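You operate a simulated robot arm through the tools that you are given. There is no shell and no other tool.

You are at the controls of a simulated robot arm. One attempt, no reset.

## Task
Shim the bearing block till its read-out shows 0.0 mm and lock it.
Fine: the orange lever frees the shims; push home those it needs, the spare one stays out.

The check looks at the end state, three seconds after you hand in, the way a careful person would. Anything else that was tipped, shoved, dropped, spilled or broken makes it a failure.

## Robot
A 7-joint arm with a two-finger parallel gripper, fixed in place. Base frame: the origin is on the floor under the middle of its stand, x ahead of it, y to its left, z up. Units: cm, degrees, N and s.
It reaches about 82 cm from its shoulder. Its first joint turns from -66.0 to 66.0 degrees. Payload 1.57 kg.
Tool frame: the origin (TCP) lies between the finger pads and is the grasp point; the fingertips stand 3 cm ahead of it; z points along the fingers, y is the line along which they close. The gripper opens to 11 cm. The fingers are 2.4 cm wide and 1.2 cm thick; the gripper's body (4.8 by 11.2 cm) begins 7.8 cm behind the TCP.
Orientation is told as [roll, pitch, yaw] about the base's x, y, z axes, in that order, counted from this pose: with the fingers straight down and closing along the base's y, the tool's x points along the base's -x, its y along +y and its z along -z.

## Interface
- The arm moves only by the tool servo_tool. Its arguments are lists of equal length, an entry for each row: "slide": the shift along the base's x, y, z in cm, a list of three; "dr": the turn, a rotation vector about the base's x, y, z in degrees, a list of three; "hand": the finger opening in cm, from 0 to 11. In form: {"slide": [[tx, ty, tz], ...], "dr": [[rx, ry, rz], ...], "hand": [hand, ...]}. A call has 1 to 20 rows; each row is the pose to reach, as a shift and turn from the pose commanded when the call began. Rows are played at 5 a second. More than 5 cm and 8.6 degrees between two rows, or a gripper value outside its range, and nothing of the call is played. A pose out of reach is approached as far as the arm can. The call stops where the force on the tool passes 90 N (or 10 N more than at its start, if that is more) or the arm is blocked; 0.2 s more then pass. The fingers move at their own pace (about 10.8 cm/s each) and stop on an object; they squeeze with about 26 N. The grip force told is the motor's: it shows also when the fingers shut on nothing. Time passes only in rows, and 0.2 s behind the last, so rows that repeat a pose let the fingers close. The reply holds the time, the measured pose of the TCP, the force on the tool along the base axes, the opening and the grip force, in the units named above and with some noise, with the torque about the TCP (base axes, N m) and any sound that the robot's microphone picked up.
- Cameras (640 x 400 px; columns grow to the right, rows downward): "scene" is fixed at [15.85, -39.96, 138.3]; the picture's right is [0.75, -0.66, 0.00], its down [-0.50, -0.57, -0.66] and it looks along [0.43, 0.50, -0.75] (base axes); focal length 224 px, centre (320, 200). "wrist" rides on the gripper at [7, 1.6, -14.1] in the tool frame; the picture's right is [-0.23, 0.97, 0.00], its down [-0.86, -0.20, -0.48] and it looks along [-0.47, -0.11, 0.88] (tool axes); focal length 222 px, centre (320, 200). There is no depth. A picture from a camera that has moved, and an enlarged one, comes with that camera's place and axes in the base frame and with its lens.
- grab_frame(camera): a new picture of that camera. It takes no simulated time.
- enlarge(camera, box): a new picture of the part [left, top, right, bottom] of that camera's present view, enlarged. It takes no simulated time.
- close_job(): hands the job in; it is judged then, once.

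Nothing tells you positions but the pictures and the camera data. Unless the task says otherwise, let go and move clear before handing in.

The tools are called after "Request:" as a command line: name --argument value ..., lists and objects as JSON in quotes. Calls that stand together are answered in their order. servo_tool: Moves the arm, as the interface text tells. Its arguments: {"type":"object","properties":{"slide":{"type":"array"},"dr":{"type":"array"},"hand":{"type":"array"}},"required":["slide","dr","hand"]} The other tools are called the same way: grab_frame (camera) takes a picture; enlarge (camera, box) takes an enlarged picture of a part of a camera's view; close_job () hands the job in.

At the start:

```text
time: 0.0
position: [25.23, 23.49, 113.56]
orientation: [0.0, 0.0, 0.0]
contact_force: [0.0, 0.5, 0.3]
torque: [-0.02, 0.01, 0.0]
gripper_width: 11.0
grip_force: 0.1
```

scene: 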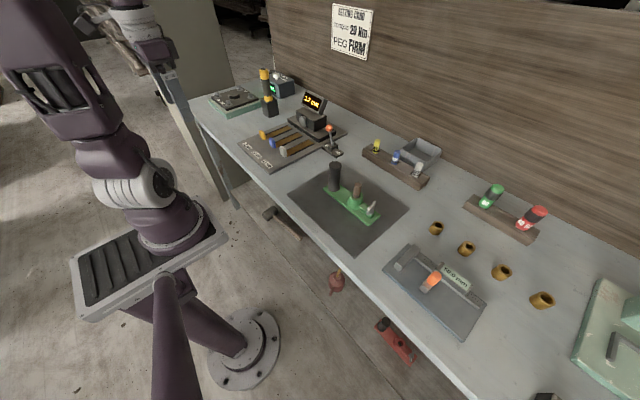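
wrist: 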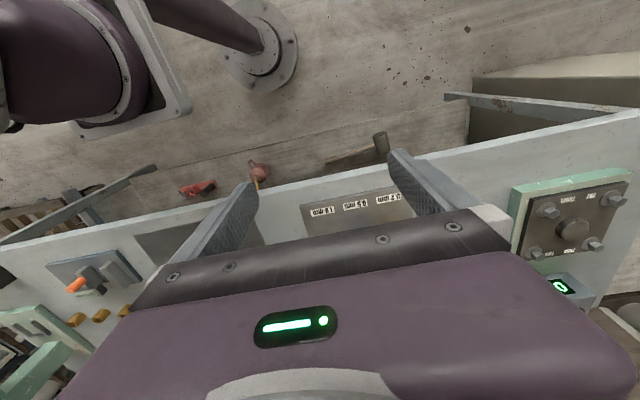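

I see a long bench with several stations. The bearing block with its read-out and three shims seems to be near the back-left in the scene picture, so I'll look at it enlarged first.

Request:
enlarge --camera "scene" --box '[220, 70, 380, 190]'

Request:
enlarge --camera "scene" --box '[280, 80, 360, 160]'

Request:
enlarge --camera "scene" --box '[230, 110, 320, 180]'

Request:
enlarge --camera "scene" --box '[320, 0, 400, 60]'

```text
3.33 times, centred on (300, 130) of scene
camera zoom: at [15.85, -39.96, 138.3], right [0.75, -0.66, 0.0], down [-0.5, -0.57, -0.66], along [0.43, 0.5, -0.75], focal length 746 px, centre (387, 433)
```

zoom: 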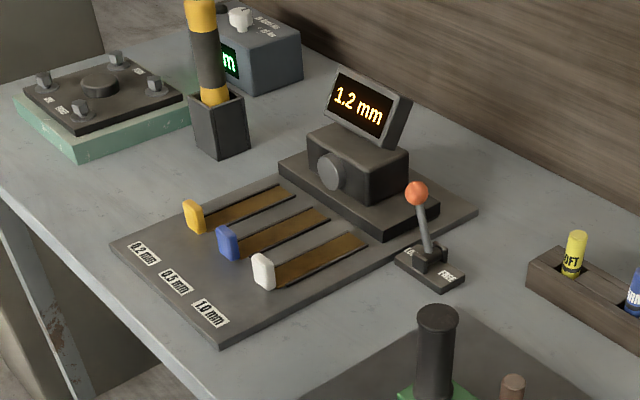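

```text
5.00 times, centred on (320, 120) of scene
camera zoom: at [15.85, -39.96, 138.3], right [0.75, -0.66, 0.0], down [-0.5, -0.57, -0.66], along [0.43, 0.5, -0.75], focal length 1119 px, centre (320, 600)
```

zoom: 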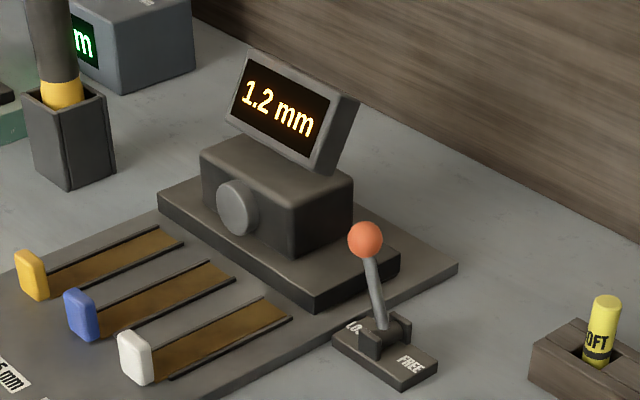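

```text
5.71 times, centred on (275, 145) of scene
camera zoom: at [15.85, -39.96, 138.3], right [0.75, -0.66, 0.0], down [-0.5, -0.57, -0.66], along [0.43, 0.5, -0.75], focal length 1279 px, centre (577, 514)
```

zoom: 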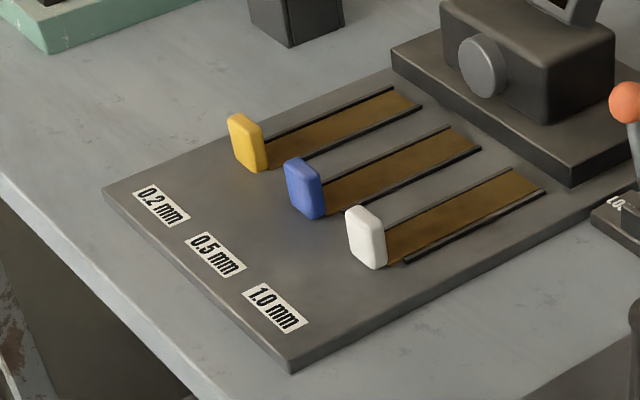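

```text
6.67 times, centred on (360, 30) of scene
camera zoom: at [15.85, -39.96, 138.3], right [0.75, -0.66, 0.0], down [-0.5, -0.57, -0.66], along [0.43, 0.5, -0.75], focal length 1492 px, centre (53, 1333)
```

zoom: 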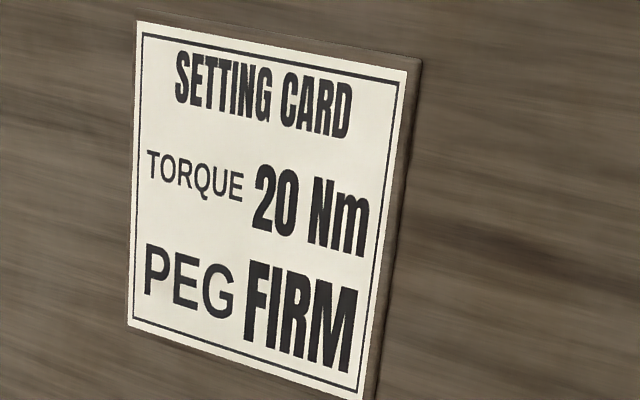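

The setting card is for other jobs. At the bearing block the read-out shows 1.2 mm, which means the 0.2 (yellow) and 1.0 (white) shims go in and 0.5 (blue) stays out. I place the shim tabs at x≈49, y≈33.6/26.5/19, the plate at z≈87 and the lever near (65, 10). I'll move forward at a safe height so the wrist camera can look closer.

Request:
servo_tool --slide '[[4, -1, 0], [8, -3, 0], [12, -5, 0], [16, -6, 0], [18, -7, 0]]' --dr '[[0, 0, 0], [0, 0, 0], [0, 0, 0], [0, 0, 0], [0, 0, 0]]' --hand '[11, 11, 11, 11, 11]'

Request:
grab_frame --camera "wrist"

Request:
grab_frame --camera "scene"

```text
time: 1.2
position: [43.22, 16.42, 113.61]
orientation: [0.1, 0.0, 0.1]
contact_force: [1.4, -0.1, 0.7]
torque: [0.02, 0.03, -0.02]
gripper_width: 11.0
grip_force: 0.0
```

```text
taken
camera wrist: at [36.28, 18.09, 127.75], right [0.23, 0.97, 0.0], down [0.86, -0.2, 0.48], along [0.47, -0.11, -0.88], focal length 222 px, centre (320, 200)
```

wrist: 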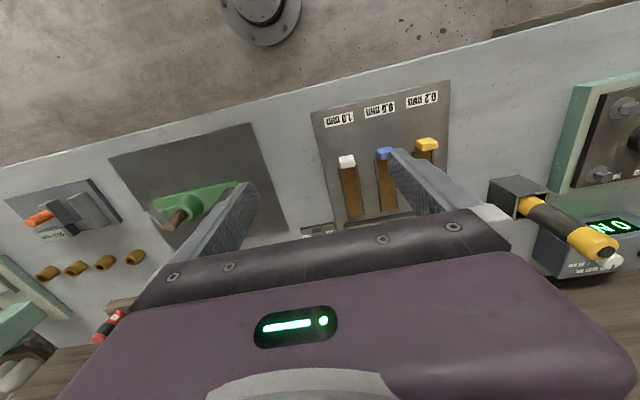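

```text
taken
```

scene: 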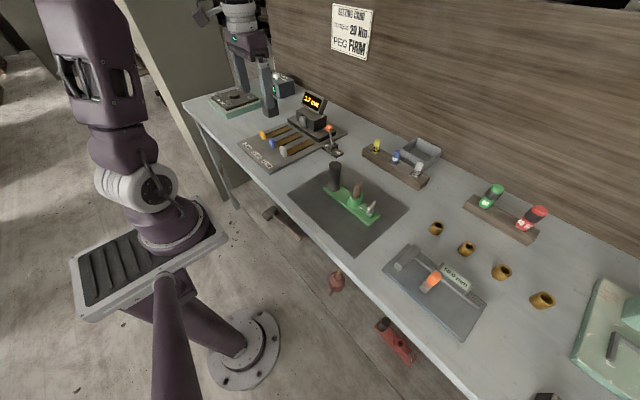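

The shim positions agree from both cameras. The lever is hidden behind the gripper, so I go further forward at the same height to see the lever and block.

Request:
servo_tool --slide '[[4, 0, 1], [8, 0, 2], [11, 0, 3], [13, 0, 4]]' --dr '[[0, 0, 0], [0, 0, 0], [0, 0, 0], [0, 0, 0]]' --hand '[11, 11, 11, 11]'

Request:
grab_frame --camera "wrist"

Request:
enlarge --camera "wrist" --box '[240, 80, 440, 240]'

```text
time: 2.2
position: [56.15, 16.43, 117.55]
orientation: [0.0, 0.2, -0.1]
contact_force: [-0.4, 0.5, 0.0]
torque: [0.01, 0.02, -0.01]
gripper_width: 10.99
grip_force: 0.1
```

```text
taken
camera wrist: at [49.23, 18.15, 131.71], right [0.23, 0.97, 0.0], down [0.86, -0.2, 0.48], along [0.46, -0.11, -0.88], focal length 222 px, centre (320, 200)
```

wrist: 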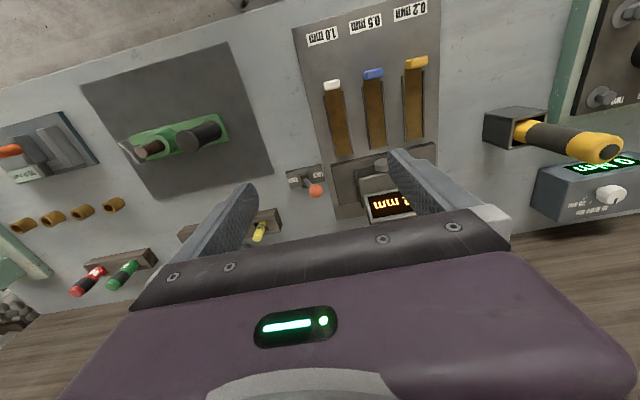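

```text
2.50 times, centred on (340, 160) of wrist
camera zoom: at [49.23, 18.15, 131.71], right [0.23, 0.97, 0.0], down [0.86, -0.2, 0.48], along [0.46, -0.11, -0.88], focal length 555 px, centre (270, 300)
```

zoom: 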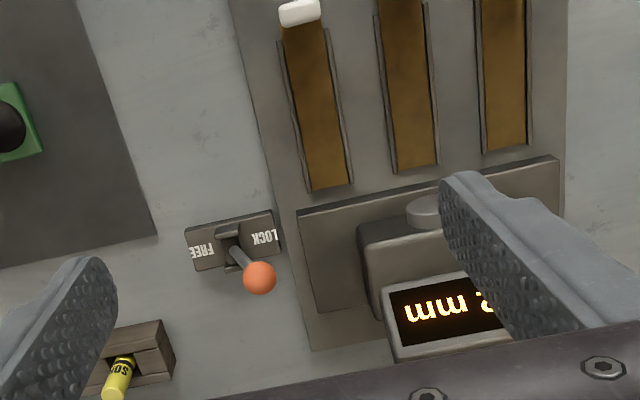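

The ball of the lever sits near (66.3, 13.4, 95.2), leaning to the LOCK side (+y), with its pivot near (66.5, 10.4, 88.5). I'll straddle the ball with the fingers partly open, so first I move above it.

Request:
servo_tool --slide '[[4, -1.5, 0], [8, -3, 0], [10.15, -3, -3], [10.15, -3, -6], [10.15, -3, -8]]' --dr '[[0, 0, 0], [0, 0, 0], [0, 0, 0], [0, 0, 0], [0, 0, 0]]' --hand '[6, 6, 6, 6, 6]'

Request:
grab_frame --camera "wrist"

Request:
enlarge --camera "scene" --box '[250, 60, 410, 180]'

```text
time: 3.4
position: [63.13, 12.41, 110.84]
orientation: [0.0, 0.0, 0.0]
contact_force: [-0.4, 0.4, -0.6]
torque: [0.0, 0.0, 0.0]
gripper_width: 6.02
grip_force: 0.1
out of reach, approached as far as the arm can: row 1, 2, 3, 4, 5
```

```text
taken
camera wrist: at [56.19, 14.06, 125.06], right [0.23, 0.97, 0.0], down [0.86, -0.2, 0.48], along [0.47, -0.11, -0.88], focal length 222 px, centre (320, 200)
```

wrist: 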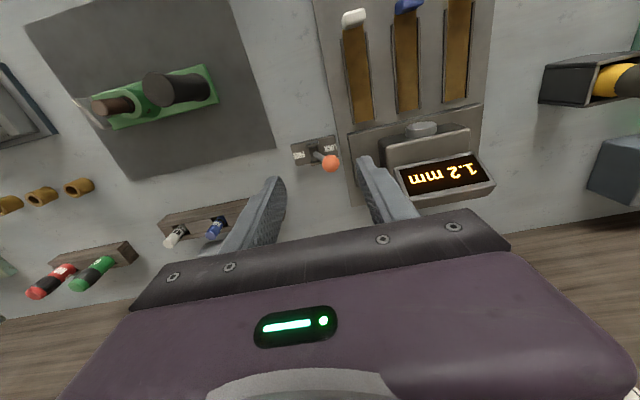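

```text
3.33 times, centred on (330, 120) of scene
camera zoom: at [15.85, -39.96, 138.3], right [0.75, -0.66, 0.0], down [-0.5, -0.57, -0.66], along [0.43, 0.5, -0.75], focal length 746 px, centre (287, 467)
```

zoom: 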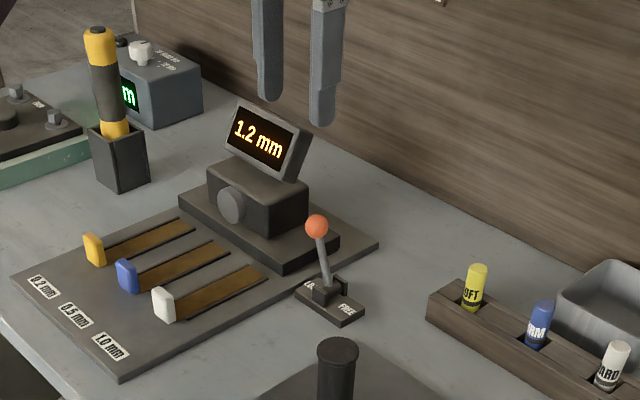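

The read-out shows 1.2 mm clearly and the ball is at about (66.5, 13.2, 95.2). I was at the edge of reach at this height, so I go down in steps, which should bring x≈66 within reach.

Request:
servo_tool --slide '[[0, 0, -3], [0, 0, -6], [0, 0, -8]]' --dr '[[0, 0, 0], [0, 0, 0], [0, 0, 0]]' --hand '[6, 6, 6]'

Request:
grab_frame --camera "wrist"

```text
time: 4.2
position: [63.25, 12.23, 103.14]
orientation: [0.0, 0.0, 0.1]
contact_force: [0.2, 0.5, -0.9]
torque: [-0.01, 0.03, 0.04]
gripper_width: 6.02
grip_force: 0.0
```

```text
taken
camera wrist: at [56.32, 13.86, 117.24], right [0.23, 0.97, 0.0], down [0.85, -0.2, 0.48], along [0.47, -0.11, -0.88], focal length 222 px, centre (320, 200)
```

wrist: 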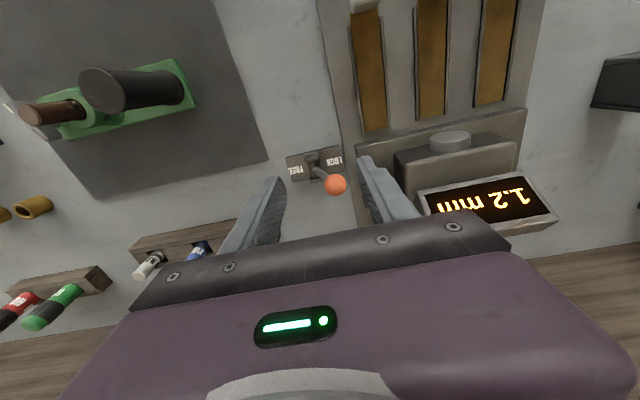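

Commanded pose follows the clamped one. Ball re-measured at (66.5, 13.1, 95.2); I line up over it at z≈100.5 and check.

Request:
servo_tool --slide '[[1.5, 0.5, 0], [3.2, 0.9, 0], [3.2, 0.9, -2.5]]' --dr '[[0, 0, 0], [0, 0, 0], [0, 0, 0]]' --hand '[6, 6, 6]'

Request:
enlarge --camera "wrist" --box '[200, 100, 440, 250]'

Request:
enlarge --camera "scene" --box '[280, 80, 376, 140]'

```text
time: 5.0
position: [66.4, 13.05, 100.55]
orientation: [0.0, -0.1, 0.1]
contact_force: [-0.6, 0.8, -1.3]
torque: [-0.02, 0.0, 0.0]
gripper_width: 6.02
grip_force: 0.1
```

```text
2.67 times, centred on (320, 175) of wrist
camera zoom: at [59.4, 14.72, 114.79], right [0.23, 0.97, 0.0], down [0.86, -0.2, 0.48], along [0.47, -0.11, -0.88], focal length 592 px, centre (320, 267)
```

zoom: 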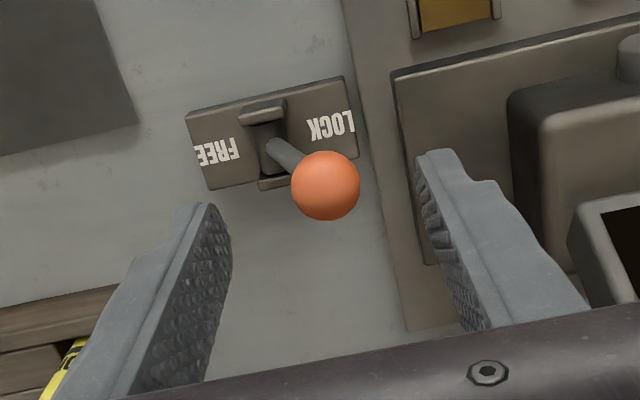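

```text
6.67 times, centred on (328, 110) of scene
camera zoom: at [15.85, -39.96, 138.3], right [0.75, -0.66, 0.0], down [-0.5, -0.57, -0.66], along [0.43, 0.5, -0.75], focal length 1492 px, centre (267, 800)
```

zoom: 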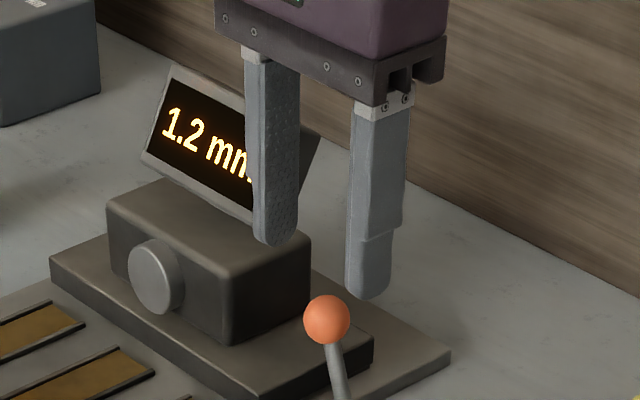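

The fingers straddle the ball (radius ≈1.2, at (66.7, 13.2)). Now I descend 5 cm so that the ball sits at pad height.

Request:
servo_tool --slide '[[0.2, 0, -2], [0.2, 0, -4], [0.2, 0, -5]]' --dr '[[0, 0, 0], [0, 0, 0], [0, 0, 0]]' --hand '[6, 6, 6]'

Request:
enlarge --camera "wrist" --box '[200, 100, 440, 250]'

Request:
enlarge --camera "scene" --box '[280, 90, 376, 150]'

```text
time: 5.8
position: [66.65, 13.11, 95.54]
orientation: [0.0, 0.1, -0.1]
contact_force: [-0.2, -0.1, 0.4]
torque: [-0.01, 0.02, 0.01]
gripper_width: 6.01
grip_force: 0.0
```

```text
2.67 times, centred on (320, 175) of wrist
camera zoom: at [59.69, 14.81, 109.72], right [0.23, 0.97, 0.0], down [0.86, -0.2, 0.48], along [0.47, -0.11, -0.88], focal length 592 px, centre (320, 267)
```

zoom: 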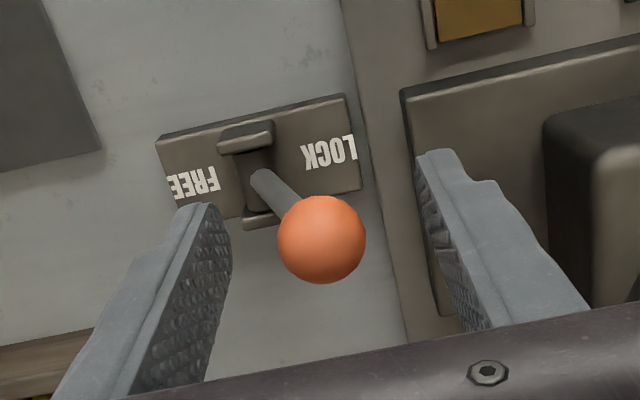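

```text
6.67 times, centred on (328, 120) of scene
camera zoom: at [15.85, -39.96, 138.3], right [0.75, -0.66, 0.0], down [-0.5, -0.57, -0.66], along [0.43, 0.5, -0.75], focal length 1492 px, centre (267, 733)
```

zoom: 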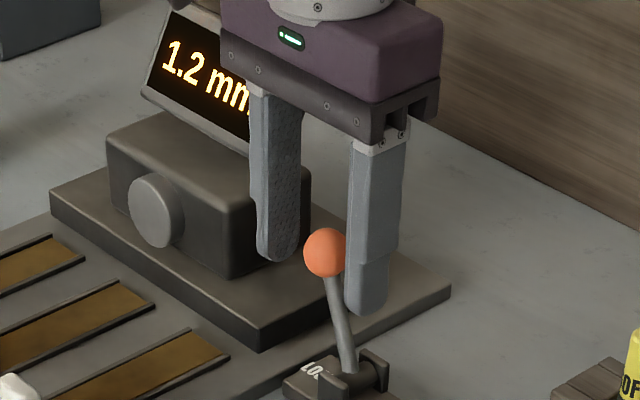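

Ball is centred between the fingers with clearance. I sweep toward -y (FREE) in small steps and watch force and sound.

Request:
servo_tool --slide '[[0, -1, 0], [0, -2, 0], [0, -2.7, 0], [0, -3.4, 0], [0, -4, 0], [0, -4.6, 0]]' --dr '[[0, 0, 0], [0, 0, 0], [0, 0, 0], [0, 0, 0], [0, 0, 0], [0, 0, 0]]' --hand '[6, 6, 6, 6, 6, 6]'

Request:
enlarge --camera "scene" --box '[280, 90, 376, 150]'

Request:
enlarge --camera "wrist" --box '[200, 100, 440, 250]'

```text
time: 7.2
position: [66.42, 8.65, 95.57]
orientation: [0.1, 0.0, -0.1]
contact_force: [0.5, 1.4, 0.1]
torque: [0.0, 0.0, 0.02]
gripper_width: 6.09
grip_force: 0.1
```

```text
6.67 times, centred on (328, 120) of scene
camera zoom: at [15.85, -39.96, 138.3], right [0.75, -0.66, 0.0], down [-0.5, -0.57, -0.66], along [0.43, 0.5, -0.75], focal length 1492 px, centre (267, 733)
```

zoom: 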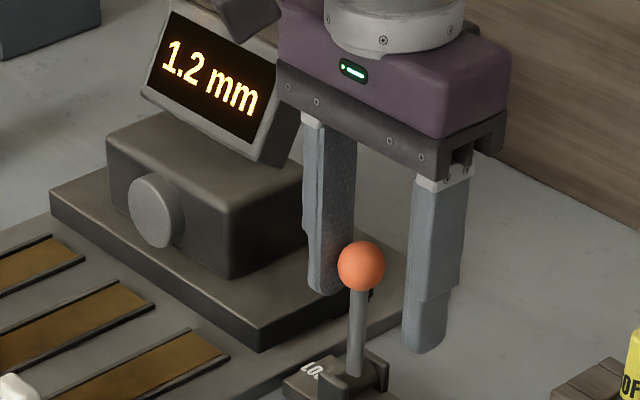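

```text
2.67 times, centred on (320, 175) of wrist
camera zoom: at [59.51, 10.31, 109.78], right [0.23, 0.97, 0.0], down [0.86, -0.2, 0.48], along [0.47, -0.11, -0.88], focal length 592 px, centre (320, 267)
```

zoom: 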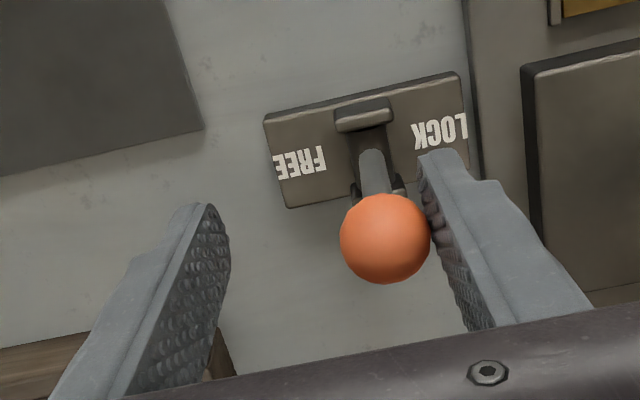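

The lever moves easily and is now about upright. I keep going to the FREE side.

Request:
servo_tool --slide '[[0, -0.6, 0], [0, -1.2, 0], [0, -1.6, 0], [0, -2.0, 0], [0, -2.3, 0]]' --dr '[[0, 0, 0], [0, 0, 0], [0, 0, 0], [0, 0, 0], [0, 0, 0]]' --hand '[6, 6, 6, 6, 6]'

Request:
enlarge --camera "scene" --box '[280, 90, 376, 150]'

Request:
enlarge --camera "wrist" --box '[200, 100, 440, 250]'

```text
time: 8.4
position: [66.55, 6.4, 95.53]
orientation: [0.0, -0.1, 0.1]
contact_force: [0.2, 1.1, 0.5]
torque: [-0.03, 0.0, 0.01]
gripper_width: 6.12
grip_force: 0.8
```

```text
6.67 times, centred on (328, 120) of scene
camera zoom: at [15.85, -39.96, 138.3], right [0.75, -0.66, 0.0], down [-0.5, -0.57, -0.66], along [0.43, 0.5, -0.75], focal length 1492 px, centre (267, 733)
```

zoom: 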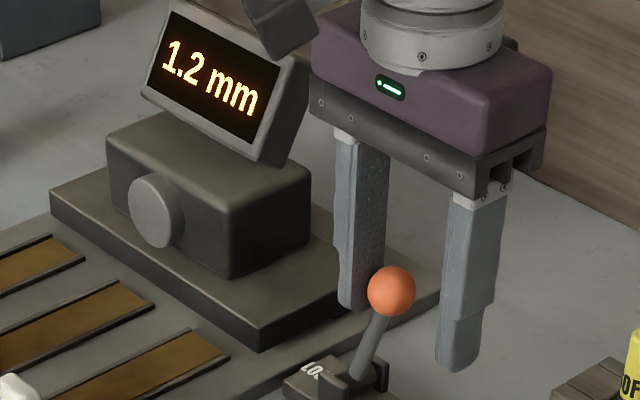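

```text
2.67 times, centred on (320, 175) of wrist
camera zoom: at [59.57, 7.96, 109.83], right [0.23, 0.97, 0.0], down [0.85, -0.2, 0.48], along [0.47, -0.11, -0.88], focal length 592 px, centre (320, 267)
```

zoom: 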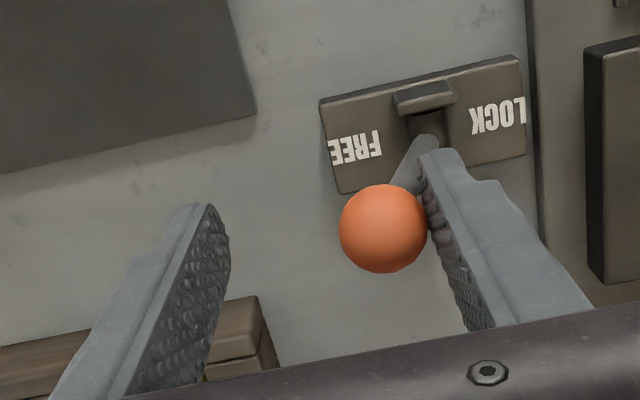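

The lever leans to FREE by about 20° with no stop felt yet. I nudge on in small steps until a stop shows in the force.

Request:
servo_tool --slide '[[0, -0.3, 0], [0, -0.6, 0], [0, -0.8, 0]]' --dr '[[0, 0, 0], [0, 0, 0], [0, 0, 0]]' --hand '[6, 6, 6]'

Request:
enlarge --camera "scene" --box '[280, 90, 376, 150]'

Request:
enlarge --camera "wrist" --box '[200, 100, 440, 250]'

```text
time: 9.2
position: [66.57, 5.69, 95.53]
orientation: [0.2, 0.0, 0.0]
contact_force: [4.3, 14.4, -0.5]
torque: [0.19, -0.17, -0.07]
gripper_width: 7.26
grip_force: 6.5
```

```text
6.67 times, centred on (328, 120) of scene
camera zoom: at [15.86, -39.92, 138.31], right [0.75, -0.66, 0.0], down [-0.5, -0.57, -0.66], along [0.43, 0.5, -0.75], focal length 1492 px, centre (267, 733)
```

zoom: 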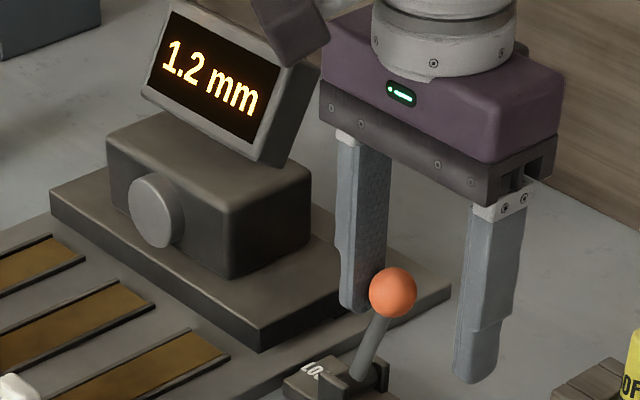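

```text
2.67 times, centred on (320, 175) of wrist
camera zoom: at [59.56, 7.26, 109.8], right [0.23, 0.97, 0.0], down [0.85, -0.2, 0.48], along [0.47, -0.11, -0.88], focal length 592 px, centre (320, 267)
```

zoom: 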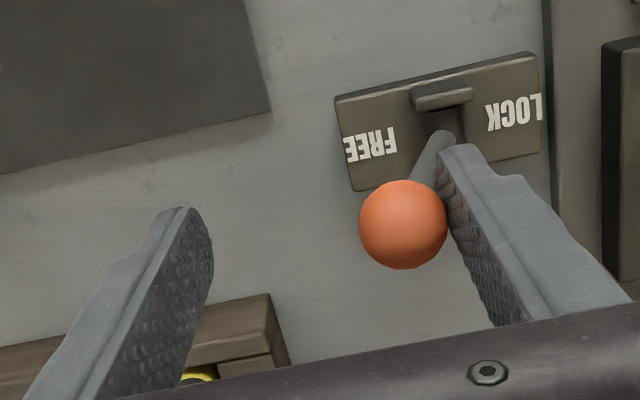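

The lever hit its stop on the FREE side (14 N, fingers gave way). I back off, rise clear, and check that it stays.

Request:
servo_tool --slide '[[0, 1, 0], [0, 1.8, 0], [0, 1.8, 3], [0, 1.8, 6], [-3, 1.8, 9]]' --dr '[[0, 0, 0], [0, 0, 0], [0, 0, 0], [0, 0, 0], [0, 0, 0]]' --hand '[6, 6, 6, 6, 6]'

Request:
enlarge --camera "scene" --box '[240, 80, 368, 160]'

Request:
grab_frame --camera "wrist"

```text
time: 10.4
position: [63.4, 7.33, 104.75]
orientation: [-0.1, 0.1, 0.0]
contact_force: [0.2, 0.0, 0.1]
torque: [0.0, -0.05, 0.0]
gripper_width: 5.99
grip_force: 0.3
```

```text
5.00 times, centred on (304, 120) of scene
camera zoom: at [15.85, -39.96, 138.3], right [0.75, -0.66, 0.0], down [-0.5, -0.57, -0.66], along [0.43, 0.5, -0.75], focal length 1119 px, centre (400, 600)
```

zoom: 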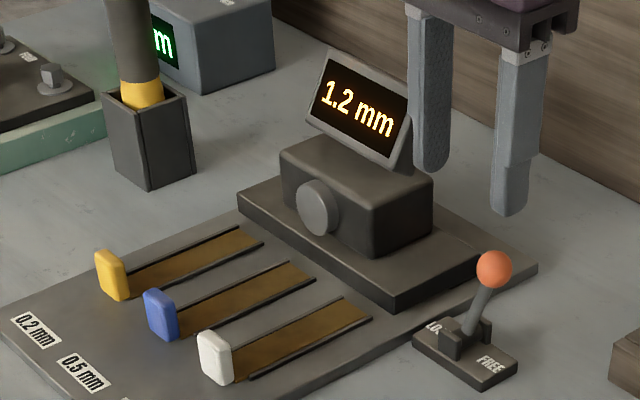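

```text
taken
camera wrist: at [56.46, 9.01, 118.99], right [0.23, 0.97, 0.0], down [0.86, -0.2, 0.48], along [0.47, -0.11, -0.88], focal length 222 px, centre (320, 200)
```

wrist: 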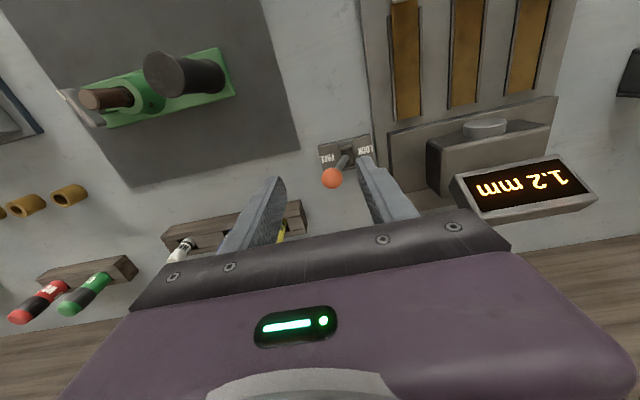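

The lever stays at FREE and the read-out still shows 1.2. Now I go back behind the white (1.0) tab with closed fingers, staying high.

Request:
servo_tool --slide '[[-3, 2.2, 0], [-6.5, 4.6, 0], [-10, 7, 0], [-13.5, 9.4, 0], [-16.5, 11.4, 0], [-18.4, 12.2, 0], [-18.4, 12.2, -4]]' --dr '[[0, 0, 0], [0, 0, 0], [0, 0, 0], [0, 0, 0], [0, 0, 0], [0, 0, 0], [0, 0, 0]]' --hand '[4, 2, 0, 0, 0, 0, 0]'

Request:
enlarge --camera "scene" --box '[220, 80, 348, 160]'

Request:
grab_frame --camera "wrist"

```text
time: 12.0
position: [45.31, 19.59, 100.49]
orientation: [0.1, 0.0, 0.1]
contact_force: [0.1, 1.0, 0.4]
torque: [-0.05, 0.03, 0.04]
gripper_width: 0.02
grip_force: 21.3
```

```text
5.00 times, centred on (284, 120) of scene
camera zoom: at [15.85, -39.96, 138.3], right [0.75, -0.66, 0.0], down [-0.5, -0.57, -0.66], along [0.43, 0.5, -0.75], focal length 1119 px, centre (500, 600)
```

zoom: 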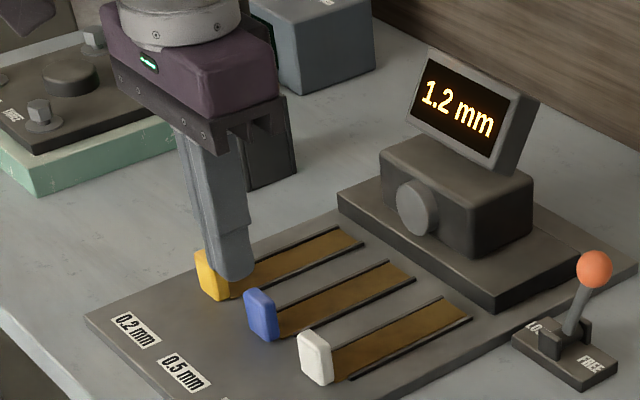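

```text
taken
camera wrist: at [38.26, 21.23, 114.69], right [0.23, 0.97, 0.0], down [0.85, -0.2, 0.48], along [0.47, -0.11, -0.88], focal length 222 px, centre (320, 200)
```

wrist: 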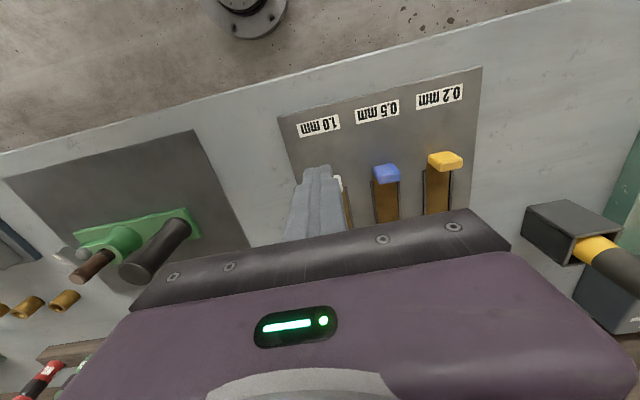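

Closed fingers stand behind the white tab (tab at about (49.6, 19.75), top z≈90.6). I go down in the free space behind it, to tip height about 88.6.

Request:
servo_tool --slide '[[-0.3, 0.15, -3], [-0.3, 0.15, -6], [-0.3, 0.15, -8], [-0.3, 0.15, -8.9]]' --dr '[[0, 0, 0], [0, 0, 0], [0, 0, 0], [0, 0, 0]]' --hand '[0, 0, 0, 0]'

Request:
enlarge --camera "scene" --box '[230, 100, 326, 160]'

Request:
enlarge --camera "wrist" --box '[240, 100, 400, 200]'

```text
time: 13.0
position: [44.85, 19.58, 91.69]
orientation: [0.0, 0.0, 0.0]
contact_force: [0.0, -0.2, 0.1]
torque: [-0.03, -0.01, 0.0]
gripper_width: 0.0
grip_force: 21.2
```

```text
6.67 times, centred on (278, 130) of scene
camera zoom: at [15.85, -39.96, 138.3], right [0.75, -0.66, 0.0], down [-0.5, -0.57, -0.66], along [0.43, 0.5, -0.75], focal length 1492 px, centre (600, 667)
```

zoom: 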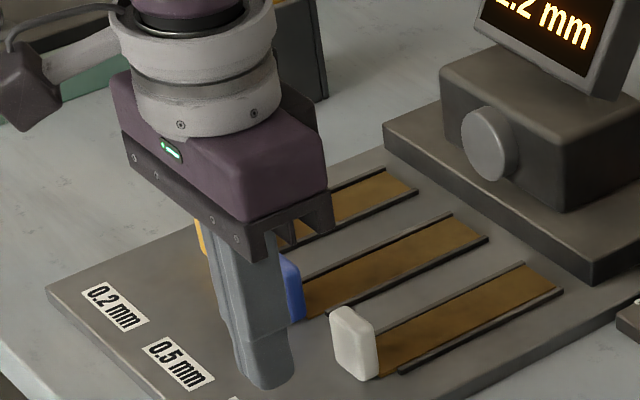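

```text
4.00 times, centred on (320, 150) of wrist
camera zoom: at [37.93, 21.28, 105.86], right [0.23, 0.97, 0.0], down [0.86, -0.2, 0.48], along [0.47, -0.11, -0.88], focal length 888 px, centre (320, 400)
```

zoom: 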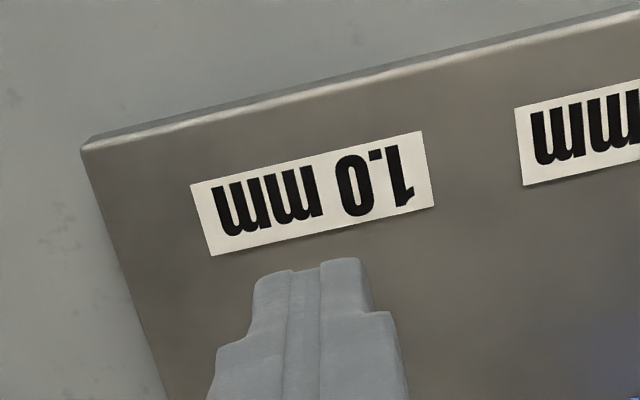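

The fingers are behind the white tab's centre (its back face at x≈48.9, y≈19.6). I lower slightly and begin pushing along +x in small steps.

Request:
servo_tool --slide '[[0, 0, -0.4], [1, 0, -0.4], [2, 0, -0.4], [2.7, 0, -0.4], [3.4, 0, -0.4], [4.1, 0, -0.4], [5, 0, -0.4]]' --dr '[[0, 0, 0], [0, 0, 0], [0, 0, 0], [0, 0, 0], [0, 0, 0], [0, 0, 0], [0, 0, 0]]' --hand '[0, 0, 0, 0, 0, 0, 0]'

Request:
enlarge --camera "scene" --box '[240, 80, 368, 160]'

```text
time: 14.6
position: [49.89, 19.58, 91.29]
orientation: [0.1, 0.0, 0.0]
contact_force: [-1.9, 0.2, -0.2]
torque: [-0.02, 0.0, -0.02]
gripper_width: 0.0
grip_force: 21.5
```

```text
5.00 times, centred on (304, 120) of scene
camera zoom: at [15.85, -39.96, 138.3], right [0.75, -0.66, 0.0], down [-0.5, -0.57, -0.66], along [0.43, 0.5, -0.75], focal length 1119 px, centre (400, 600)
```

zoom: 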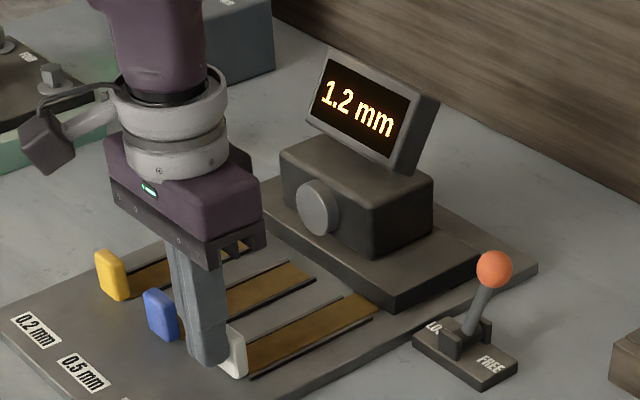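

The white shim slides with about 2 N, and its strip is moving toward the block. I keep pushing in steps.

Request:
servo_tool --slide '[[0.7, 0, 0], [1.4, 0, 0], [2.1, 0, 0], [2.8, 0, 0], [3.5, 0, 0]]' --dr '[[0, 0, 0], [0, 0, 0], [0, 0, 0], [0, 0, 0], [0, 0, 0]]' --hand '[0, 0, 0, 0, 0]'

Request:
enlarge --camera "scene" --box '[240, 80, 368, 160]'

```text
time: 15.8
position: [53.13, 19.62, 91.29]
orientation: [0.0, 0.4, -0.1]
contact_force: [-17.6, -1.5, 6.9]
torque: [0.03, 0.2, -0.03]
gripper_width: 0.01
grip_force: 20.9
```

```text
5.00 times, centred on (304, 120) of scene
camera zoom: at [15.79, -39.97, 138.31], right [0.75, -0.66, 0.0], down [-0.49, -0.57, -0.66], along [0.43, 0.5, -0.75], focal length 1119 px, centre (400, 600)
```

zoom: 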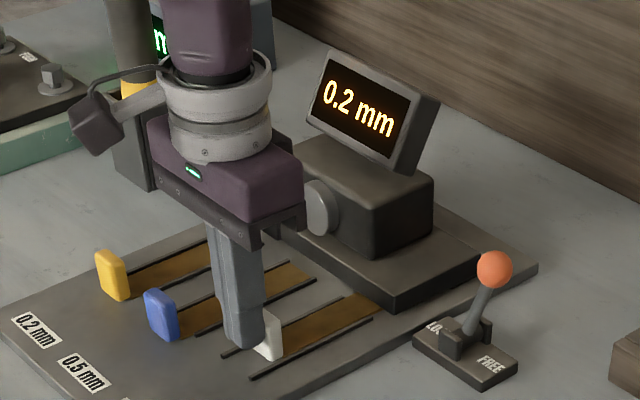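

The read-out now shows 0.2 mm and the force jumped to 17 N, so the white shim seems to be at its stop. I hold one moment to see whether it creeps further.

Request:
servo_tool --slide '[[0, 0, 0], [0.1, 0, 0]]' --dr '[[0, 0, 0], [0, 0, 0]]' --hand '[0, 0]'

```text
time: 16.4
position: [53.09, 19.67, 91.34]
orientation: [-0.1, 0.4, 0.0]
contact_force: [-34.5, -2.9, 12.7]
torque: [0.19, 0.37, -0.01]
gripper_width: 0.0
grip_force: 21.2
```

That is a hard stop, so the white shim is home. I back off and go up, then over to behind the yellow (0.2) tab.

Request:
servo_tool --slide '[[-0.8, 0, 0], [-2.5, 0, 0], [-4, 0, 1], [-6, 0, 5], [-8, 2.5, 9], [-8.6, 6.5, 9], [-8.6, 10.5, 9], [-8.6, 13.5, 9]]' --dr '[[0, 0, 0], [0, 0, 0], [0, 0, 0], [0, 0, 0], [0, 0, 0], [0, 0, 0], [0, 0, 0], [0, 0, 0]]' --hand '[0, 0, 0, 0, 0, 0, 0, 0]'

Request:
enlarge --camera "scene" --box '[220, 80, 348, 160]'

Request:
grab_frame --camera "wrist"

```text
refused: row 5 steps farther than a row can; nothing moved
```

```text
5.00 times, centred on (284, 120) of scene
camera zoom: at [15.74, -39.98, 138.31], right [0.75, -0.66, 0.0], down [-0.49, -0.57, -0.66], along [0.43, 0.5, -0.75], focal length 1119 px, centre (500, 600)
```

zoom: 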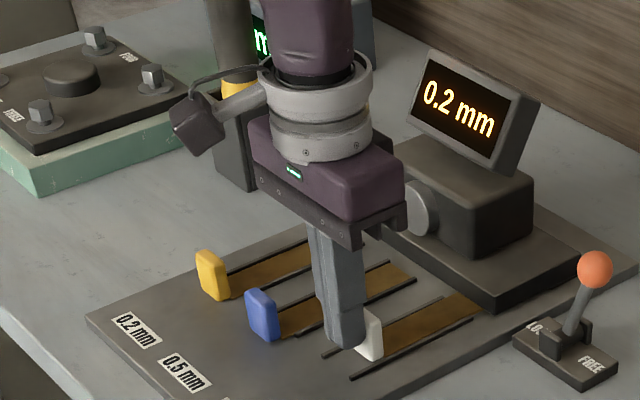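

```text
taken
camera wrist: at [46.29, 21.34, 105.55], right [0.23, 0.97, 0.0], down [0.86, -0.2, 0.47], along [0.46, -0.11, -0.88], focal length 222 px, centre (320, 200)
```

wrist: 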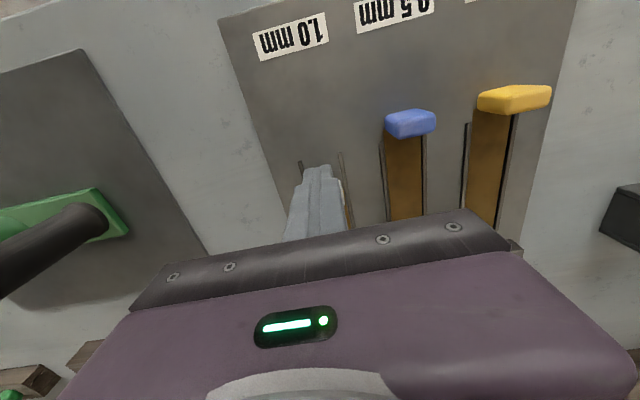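

A row was too long, so nothing moved. I resend it with shorter steps.

Request:
servo_tool --slide '[[-0.8, 0, 0], [-2.5, 0, 0], [-4, 0, 1], [-6, 0, 5], [-7.5, 1.5, 9], [-8.6, 5.5, 9], [-8.6, 9.5, 9], [-8.6, 13.4, 9]]' --dr '[[0, 0, 0], [0, 0, 0], [0, 0, 0], [0, 0, 0], [0, 0, 0], [0, 0, 0], [0, 0, 0], [0, 0, 0]]' --hand '[0, 0, 0, 0, 0, 0, 0, 0]'

Request:
enlarge --camera "scene" --box '[220, 80, 348, 160]'

Request:
grab_frame --camera "wrist"

```text
time: 18.2
position: [44.82, 32.87, 100.23]
orientation: [0.0, 0.0, -0.1]
contact_force: [-0.7, 1.0, 0.7]
torque: [-0.03, -0.02, 0.0]
gripper_width: 0.0
grip_force: 21.6
```

```text
5.00 times, centred on (284, 120) of scene
camera zoom: at [15.85, -39.96, 138.3], right [0.75, -0.66, 0.0], down [-0.5, -0.57, -0.66], along [0.43, 0.5, -0.75], focal length 1119 px, centre (500, 600)
```

zoom: 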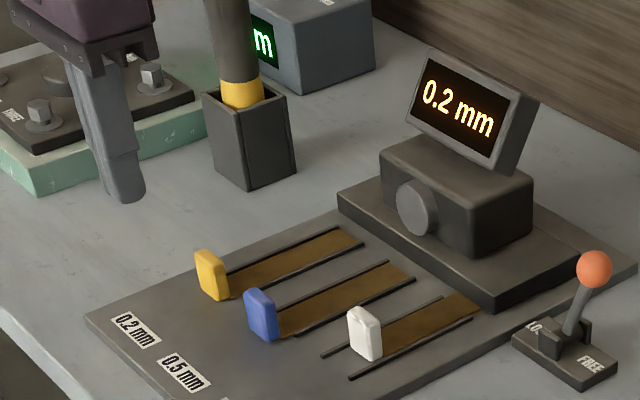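

```text
taken
camera wrist: at [37.91, 34.71, 114.5], right [0.23, 0.97, 0.0], down [0.86, -0.2, 0.48], along [0.47, -0.11, -0.88], focal length 222 px, centre (320, 200)
```

wrist: 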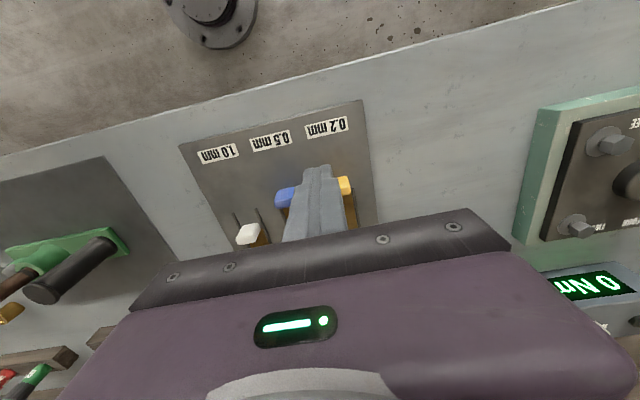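

White is home and the read-out shows 0.2 mm. Re-measuring with all the views puts the plate at z≈86.1, tab tops at about 89.3, and the yellow tab centre at y≈33.8. I shift 0.9 cm in y and go down behind it to tip height about 87.3.

Request:
servo_tool --slide '[[0, 0.9, 0], [0, 0.9, -3], [0, 0.9, -6], [0, 0.9, -8.5], [0, 0.9, -9.4], [0, 0.9, -9.8]]' --dr '[[0, 0, 0], [0, 0, 0], [0, 0, 0], [0, 0, 0], [0, 0, 0], [0, 0, 0]]' --hand '[0, 0, 0, 0, 0, 0]'

Request:
enlarge --camera "scene" --box '[220, 90, 316, 150]'

Request:
enlarge --camera "wrist" --box '[220, 80, 420, 205]'

```text
time: 19.6
position: [44.66, 33.92, 90.58]
orientation: [0.0, -0.1, 0.0]
contact_force: [-0.3, 0.2, -0.4]
torque: [0.02, 0.01, -0.01]
gripper_width: 0.0
grip_force: 21.0
```

```text
6.67 times, centred on (268, 120) of scene
camera zoom: at [15.85, -39.96, 138.3], right [0.75, -0.66, 0.0], down [-0.5, -0.57, -0.66], along [0.43, 0.5, -0.75], focal length 1492 px, centre (667, 733)
```

zoom: 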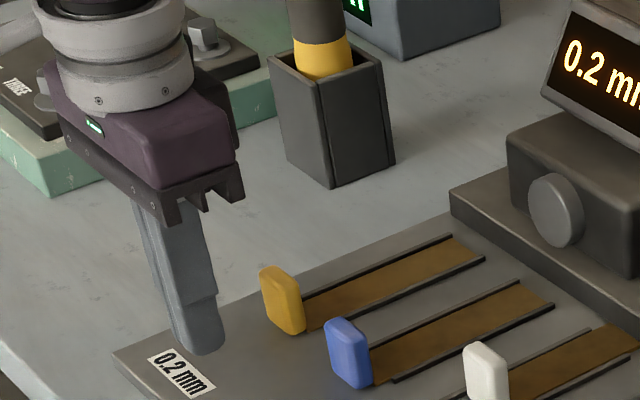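

```text
3.20 times, centred on (320, 142) of wrist
camera zoom: at [37.83, 35.65, 104.7], right [0.23, 0.97, 0.0], down [0.86, -0.2, 0.48], along [0.47, -0.11, -0.88], focal length 711 px, centre (320, 384)
```

zoom: 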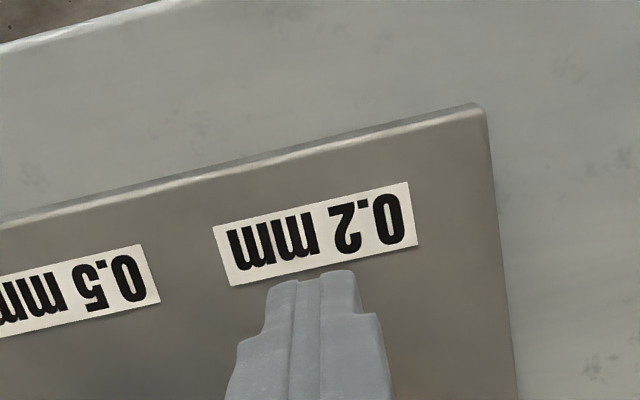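

The finger is in line with the 0.2 label and the yellow tab (y≈33.9), tip near z 87.6. Now I push along +x to the expected stop near TCP x≈53.1.

Request:
servo_tool --slide '[[1, 0, 0], [2, 0, 0], [3, 0, 0], [3.8, 0, 0], [4.5, 0, 0], [5.2, 0, 0], [5.9, 0, 0], [6.6, 0, 0], [7.2, 0, 0], [7.8, 0, 0]]' --dr '[[0, 0, 0], [0, 0, 0], [0, 0, 0], [0, 0, 0], [0, 0, 0], [0, 0, 0], [0, 0, 0], [0, 0, 0], [0, 0, 0], [0, 0, 0]]' --hand '[0, 0, 0, 0, 0, 0, 0, 0, 0, 0]'

Request:
enlarge --camera "scene" --box '[230, 80, 358, 160]'

```text
time: 21.8
position: [52.69, 34.0, 90.48]
orientation: [0.0, -0.1, -0.1]
contact_force: [-1.0, -0.4, -0.2]
torque: [0.01, -0.01, 0.0]
gripper_width: 0.0
grip_force: 21.2
```

```text
5.00 times, centred on (294, 120) of scene
camera zoom: at [15.85, -39.96, 138.3], right [0.75, -0.66, 0.0], down [-0.5, -0.57, -0.66], along [0.43, 0.5, -0.75], focal length 1119 px, centre (450, 600)
```

zoom: 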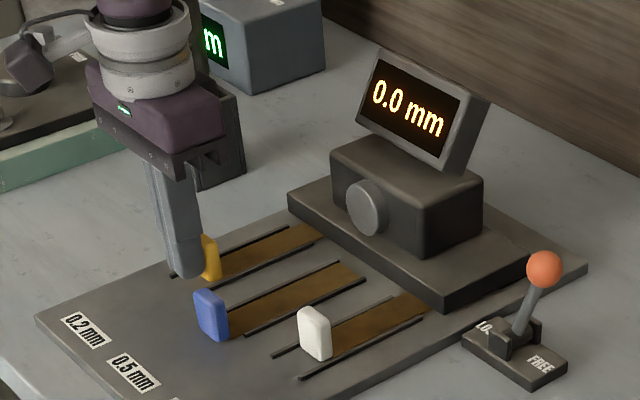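

The read-out shows 0.0 mm. I push the yellow the last bit until the hard stop is felt, so that it is fully home.

Request:
servo_tool --slide '[[0.2, 0, 0], [0.4, 0, 0], [0.6, 0, 0]]' --dr '[[0, 0, 0], [0, 0, 0], [0, 0, 0]]' --hand '[0, 0, 0]'

```text
time: 22.6
position: [53.05, 33.91, 90.47]
orientation: [-0.1, 0.1, 0.1]
contact_force: [-12.5, -2.9, 4.2]
torque: [-0.15, 0.04, -0.03]
gripper_width: 0.0
grip_force: 20.9
```

Yellow is also at its hard stop and the blue stays out. I back off, rise, and travel to above the lever with the fingers re-opened to straddle it.

Request:
servo_tool --slide '[[-0.8, 0, 0], [-2.5, 0, 0], [-3.5, 0, 3.5], [-3.5, 0, 8], [-3.5, 0, 12], [-2, -4.5, 13], [-0.5, -8.5, 13.5], [1.5, -12.8, 13.5], [3.5, -17, 13.5], [5.5, -21.2, 13.5], [8, -25, 13.5], [10, -25.8, 13.5]]' --dr '[[0, 0, 0], [0, 0, 0], [0, 0, 0], [0, 0, 0], [0, 0, 0], [0, 0, 0], [0, 0, 0], [0, 0, 0], [0, 0, 0], [0, 0, 0], [0, 0, 0], [0, 0, 0]]' --hand '[0, 0, 0, 0, 0, 0, 0, 3, 6, 6, 6, 6]'

Request:
enlarge --camera "scene" --box '[240, 80, 368, 160]'

Request:
grab_frame --camera "wrist"

```text
time: 25.2
position: [63.43, 8.14, 103.95]
orientation: [0.1, 0.0, 0.1]
contact_force: [0.0, 0.5, 0.0]
torque: [-0.04, 0.04, -0.04]
gripper_width: 6.02
grip_force: 0.0
```

```text
5.00 times, centred on (304, 120) of scene
camera zoom: at [15.85, -39.96, 138.3], right [0.75, -0.66, 0.0], down [-0.5, -0.57, -0.66], along [0.43, 0.5, -0.75], focal length 1119 px, centre (400, 600)
```

zoom: 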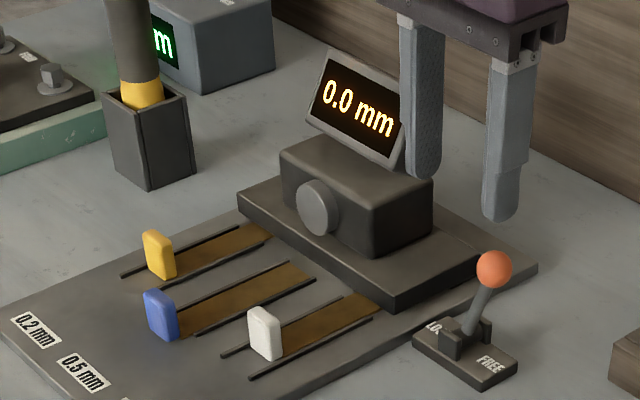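

```text
taken
camera wrist: at [56.5, 9.77, 118.22], right [0.23, 0.97, 0.0], down [0.86, -0.2, 0.48], along [0.47, -0.11, -0.88], focal length 222 px, centre (320, 200)
```

wrist: 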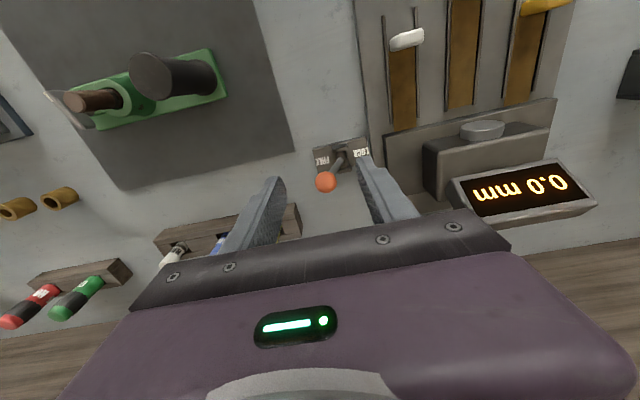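

Read-out 0.0 mm, yellow and white in, blue out, lever still at FREE with its ball near (66.7, 8.0, 95.2). I position over it and lower around it.

Request:
servo_tool --slide '[[1.7, 0, -1.5], [3.2, 0, -3], [3.2, 0, -5.5], [3.2, 0, -7.5], [3.2, 0, -8.4]]' --dr '[[0, 0, 0], [0, 0, 0], [0, 0, 0], [0, 0, 0], [0, 0, 0]]' --hand '[6, 6, 6, 6, 6]'

Request:
enlarge --camera "wrist" --box '[200, 100, 440, 250]'

Request:
enlarge --camera "scene" --box '[280, 90, 376, 150]'

```text
time: 26.4
position: [66.55, 8.0, 95.59]
orientation: [0.0, 0.0, 0.1]
contact_force: [0.5, -0.7, 0.3]
torque: [-0.01, 0.0, 0.0]
gripper_width: 5.98
grip_force: 0.1
```

```text
2.67 times, centred on (320, 175) of wrist
camera zoom: at [59.53, 9.78, 109.82], right [0.23, 0.97, 0.0], down [0.86, -0.2, 0.48], along [0.47, -0.11, -0.88], focal length 592 px, centre (320, 267)
```

zoom: 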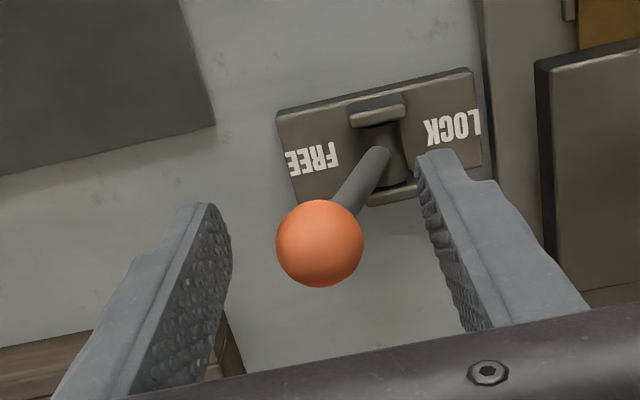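

```text
6.67 times, centred on (328, 120) of scene
camera zoom: at [15.85, -39.96, 138.3], right [0.75, -0.66, 0.0], down [-0.5, -0.57, -0.66], along [0.43, 0.5, -0.75], focal length 1492 px, centre (267, 733)
```

zoom: 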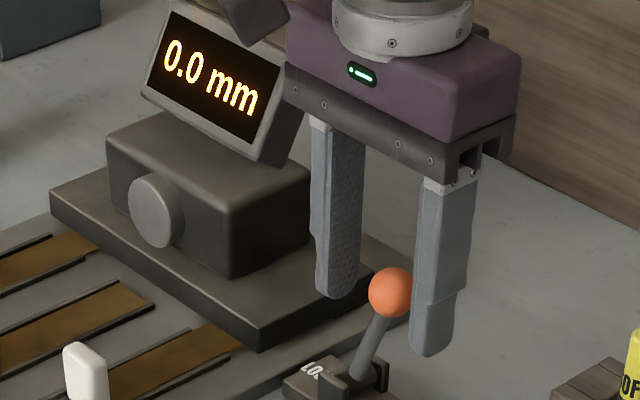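

The ball is between the fingers again. I narrow the opening to 4 cm to stay well clear of the block, then sweep toward +y (LOCK).

Request:
servo_tool --slide '[[0, 0.4, 0], [0, 0.4, 0], [0, 1, 0], [0, 1.7, 0], [0, 2.4, 0], [0, 3.1, 0], [0, 3.8, 0], [0, 4.5, 0]]' --dr '[[0, 0, 0], [0, 0, 0], [0, 0, 0], [0, 0, 0], [0, 0, 0], [0, 0, 0], [0, 0, 0], [0, 0, 0]]' --hand '[4, 4, 4, 4, 4, 4, 4, 4]'

Request:
enlarge --camera "wrist" --box '[200, 100, 440, 250]'

Request:
enlarge --camera "scene" --box '[280, 90, 376, 150]'

```text
time: 28.2
position: [66.45, 12.42, 95.58]
orientation: [0.0, 0.0, 0.1]
contact_force: [0.0, -1.1, 0.2]
torque: [-0.02, -0.03, 0.01]
gripper_width: 4.11
grip_force: 0.5
```

```text
2.67 times, centred on (320, 175) of wrist
camera zoom: at [59.5, 14.19, 109.81], right [0.23, 0.97, 0.0], down [0.85, -0.2, 0.48], along [0.47, -0.11, -0.88], focal length 592 px, centre (320, 267)
```

zoom: 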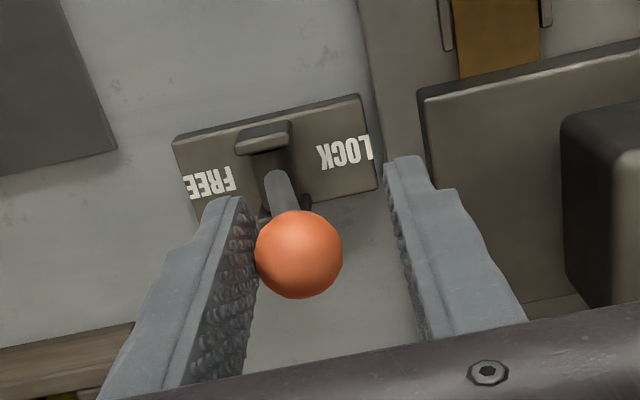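

```text
6.67 times, centred on (328, 120) of scene
camera zoom: at [15.85, -39.97, 138.3], right [0.75, -0.66, 0.0], down [-0.5, -0.57, -0.66], along [0.43, 0.5, -0.75], focal length 1492 px, centre (267, 733)
```

zoom: 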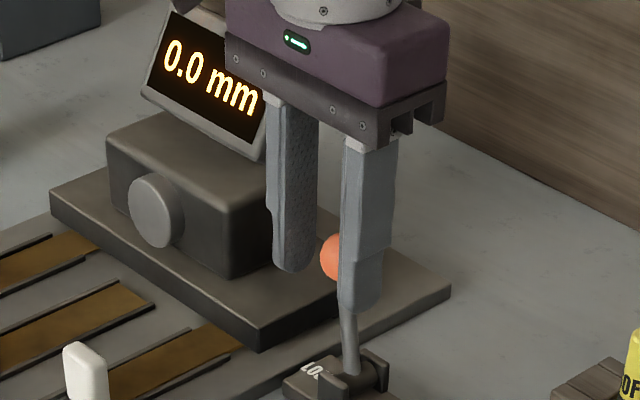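

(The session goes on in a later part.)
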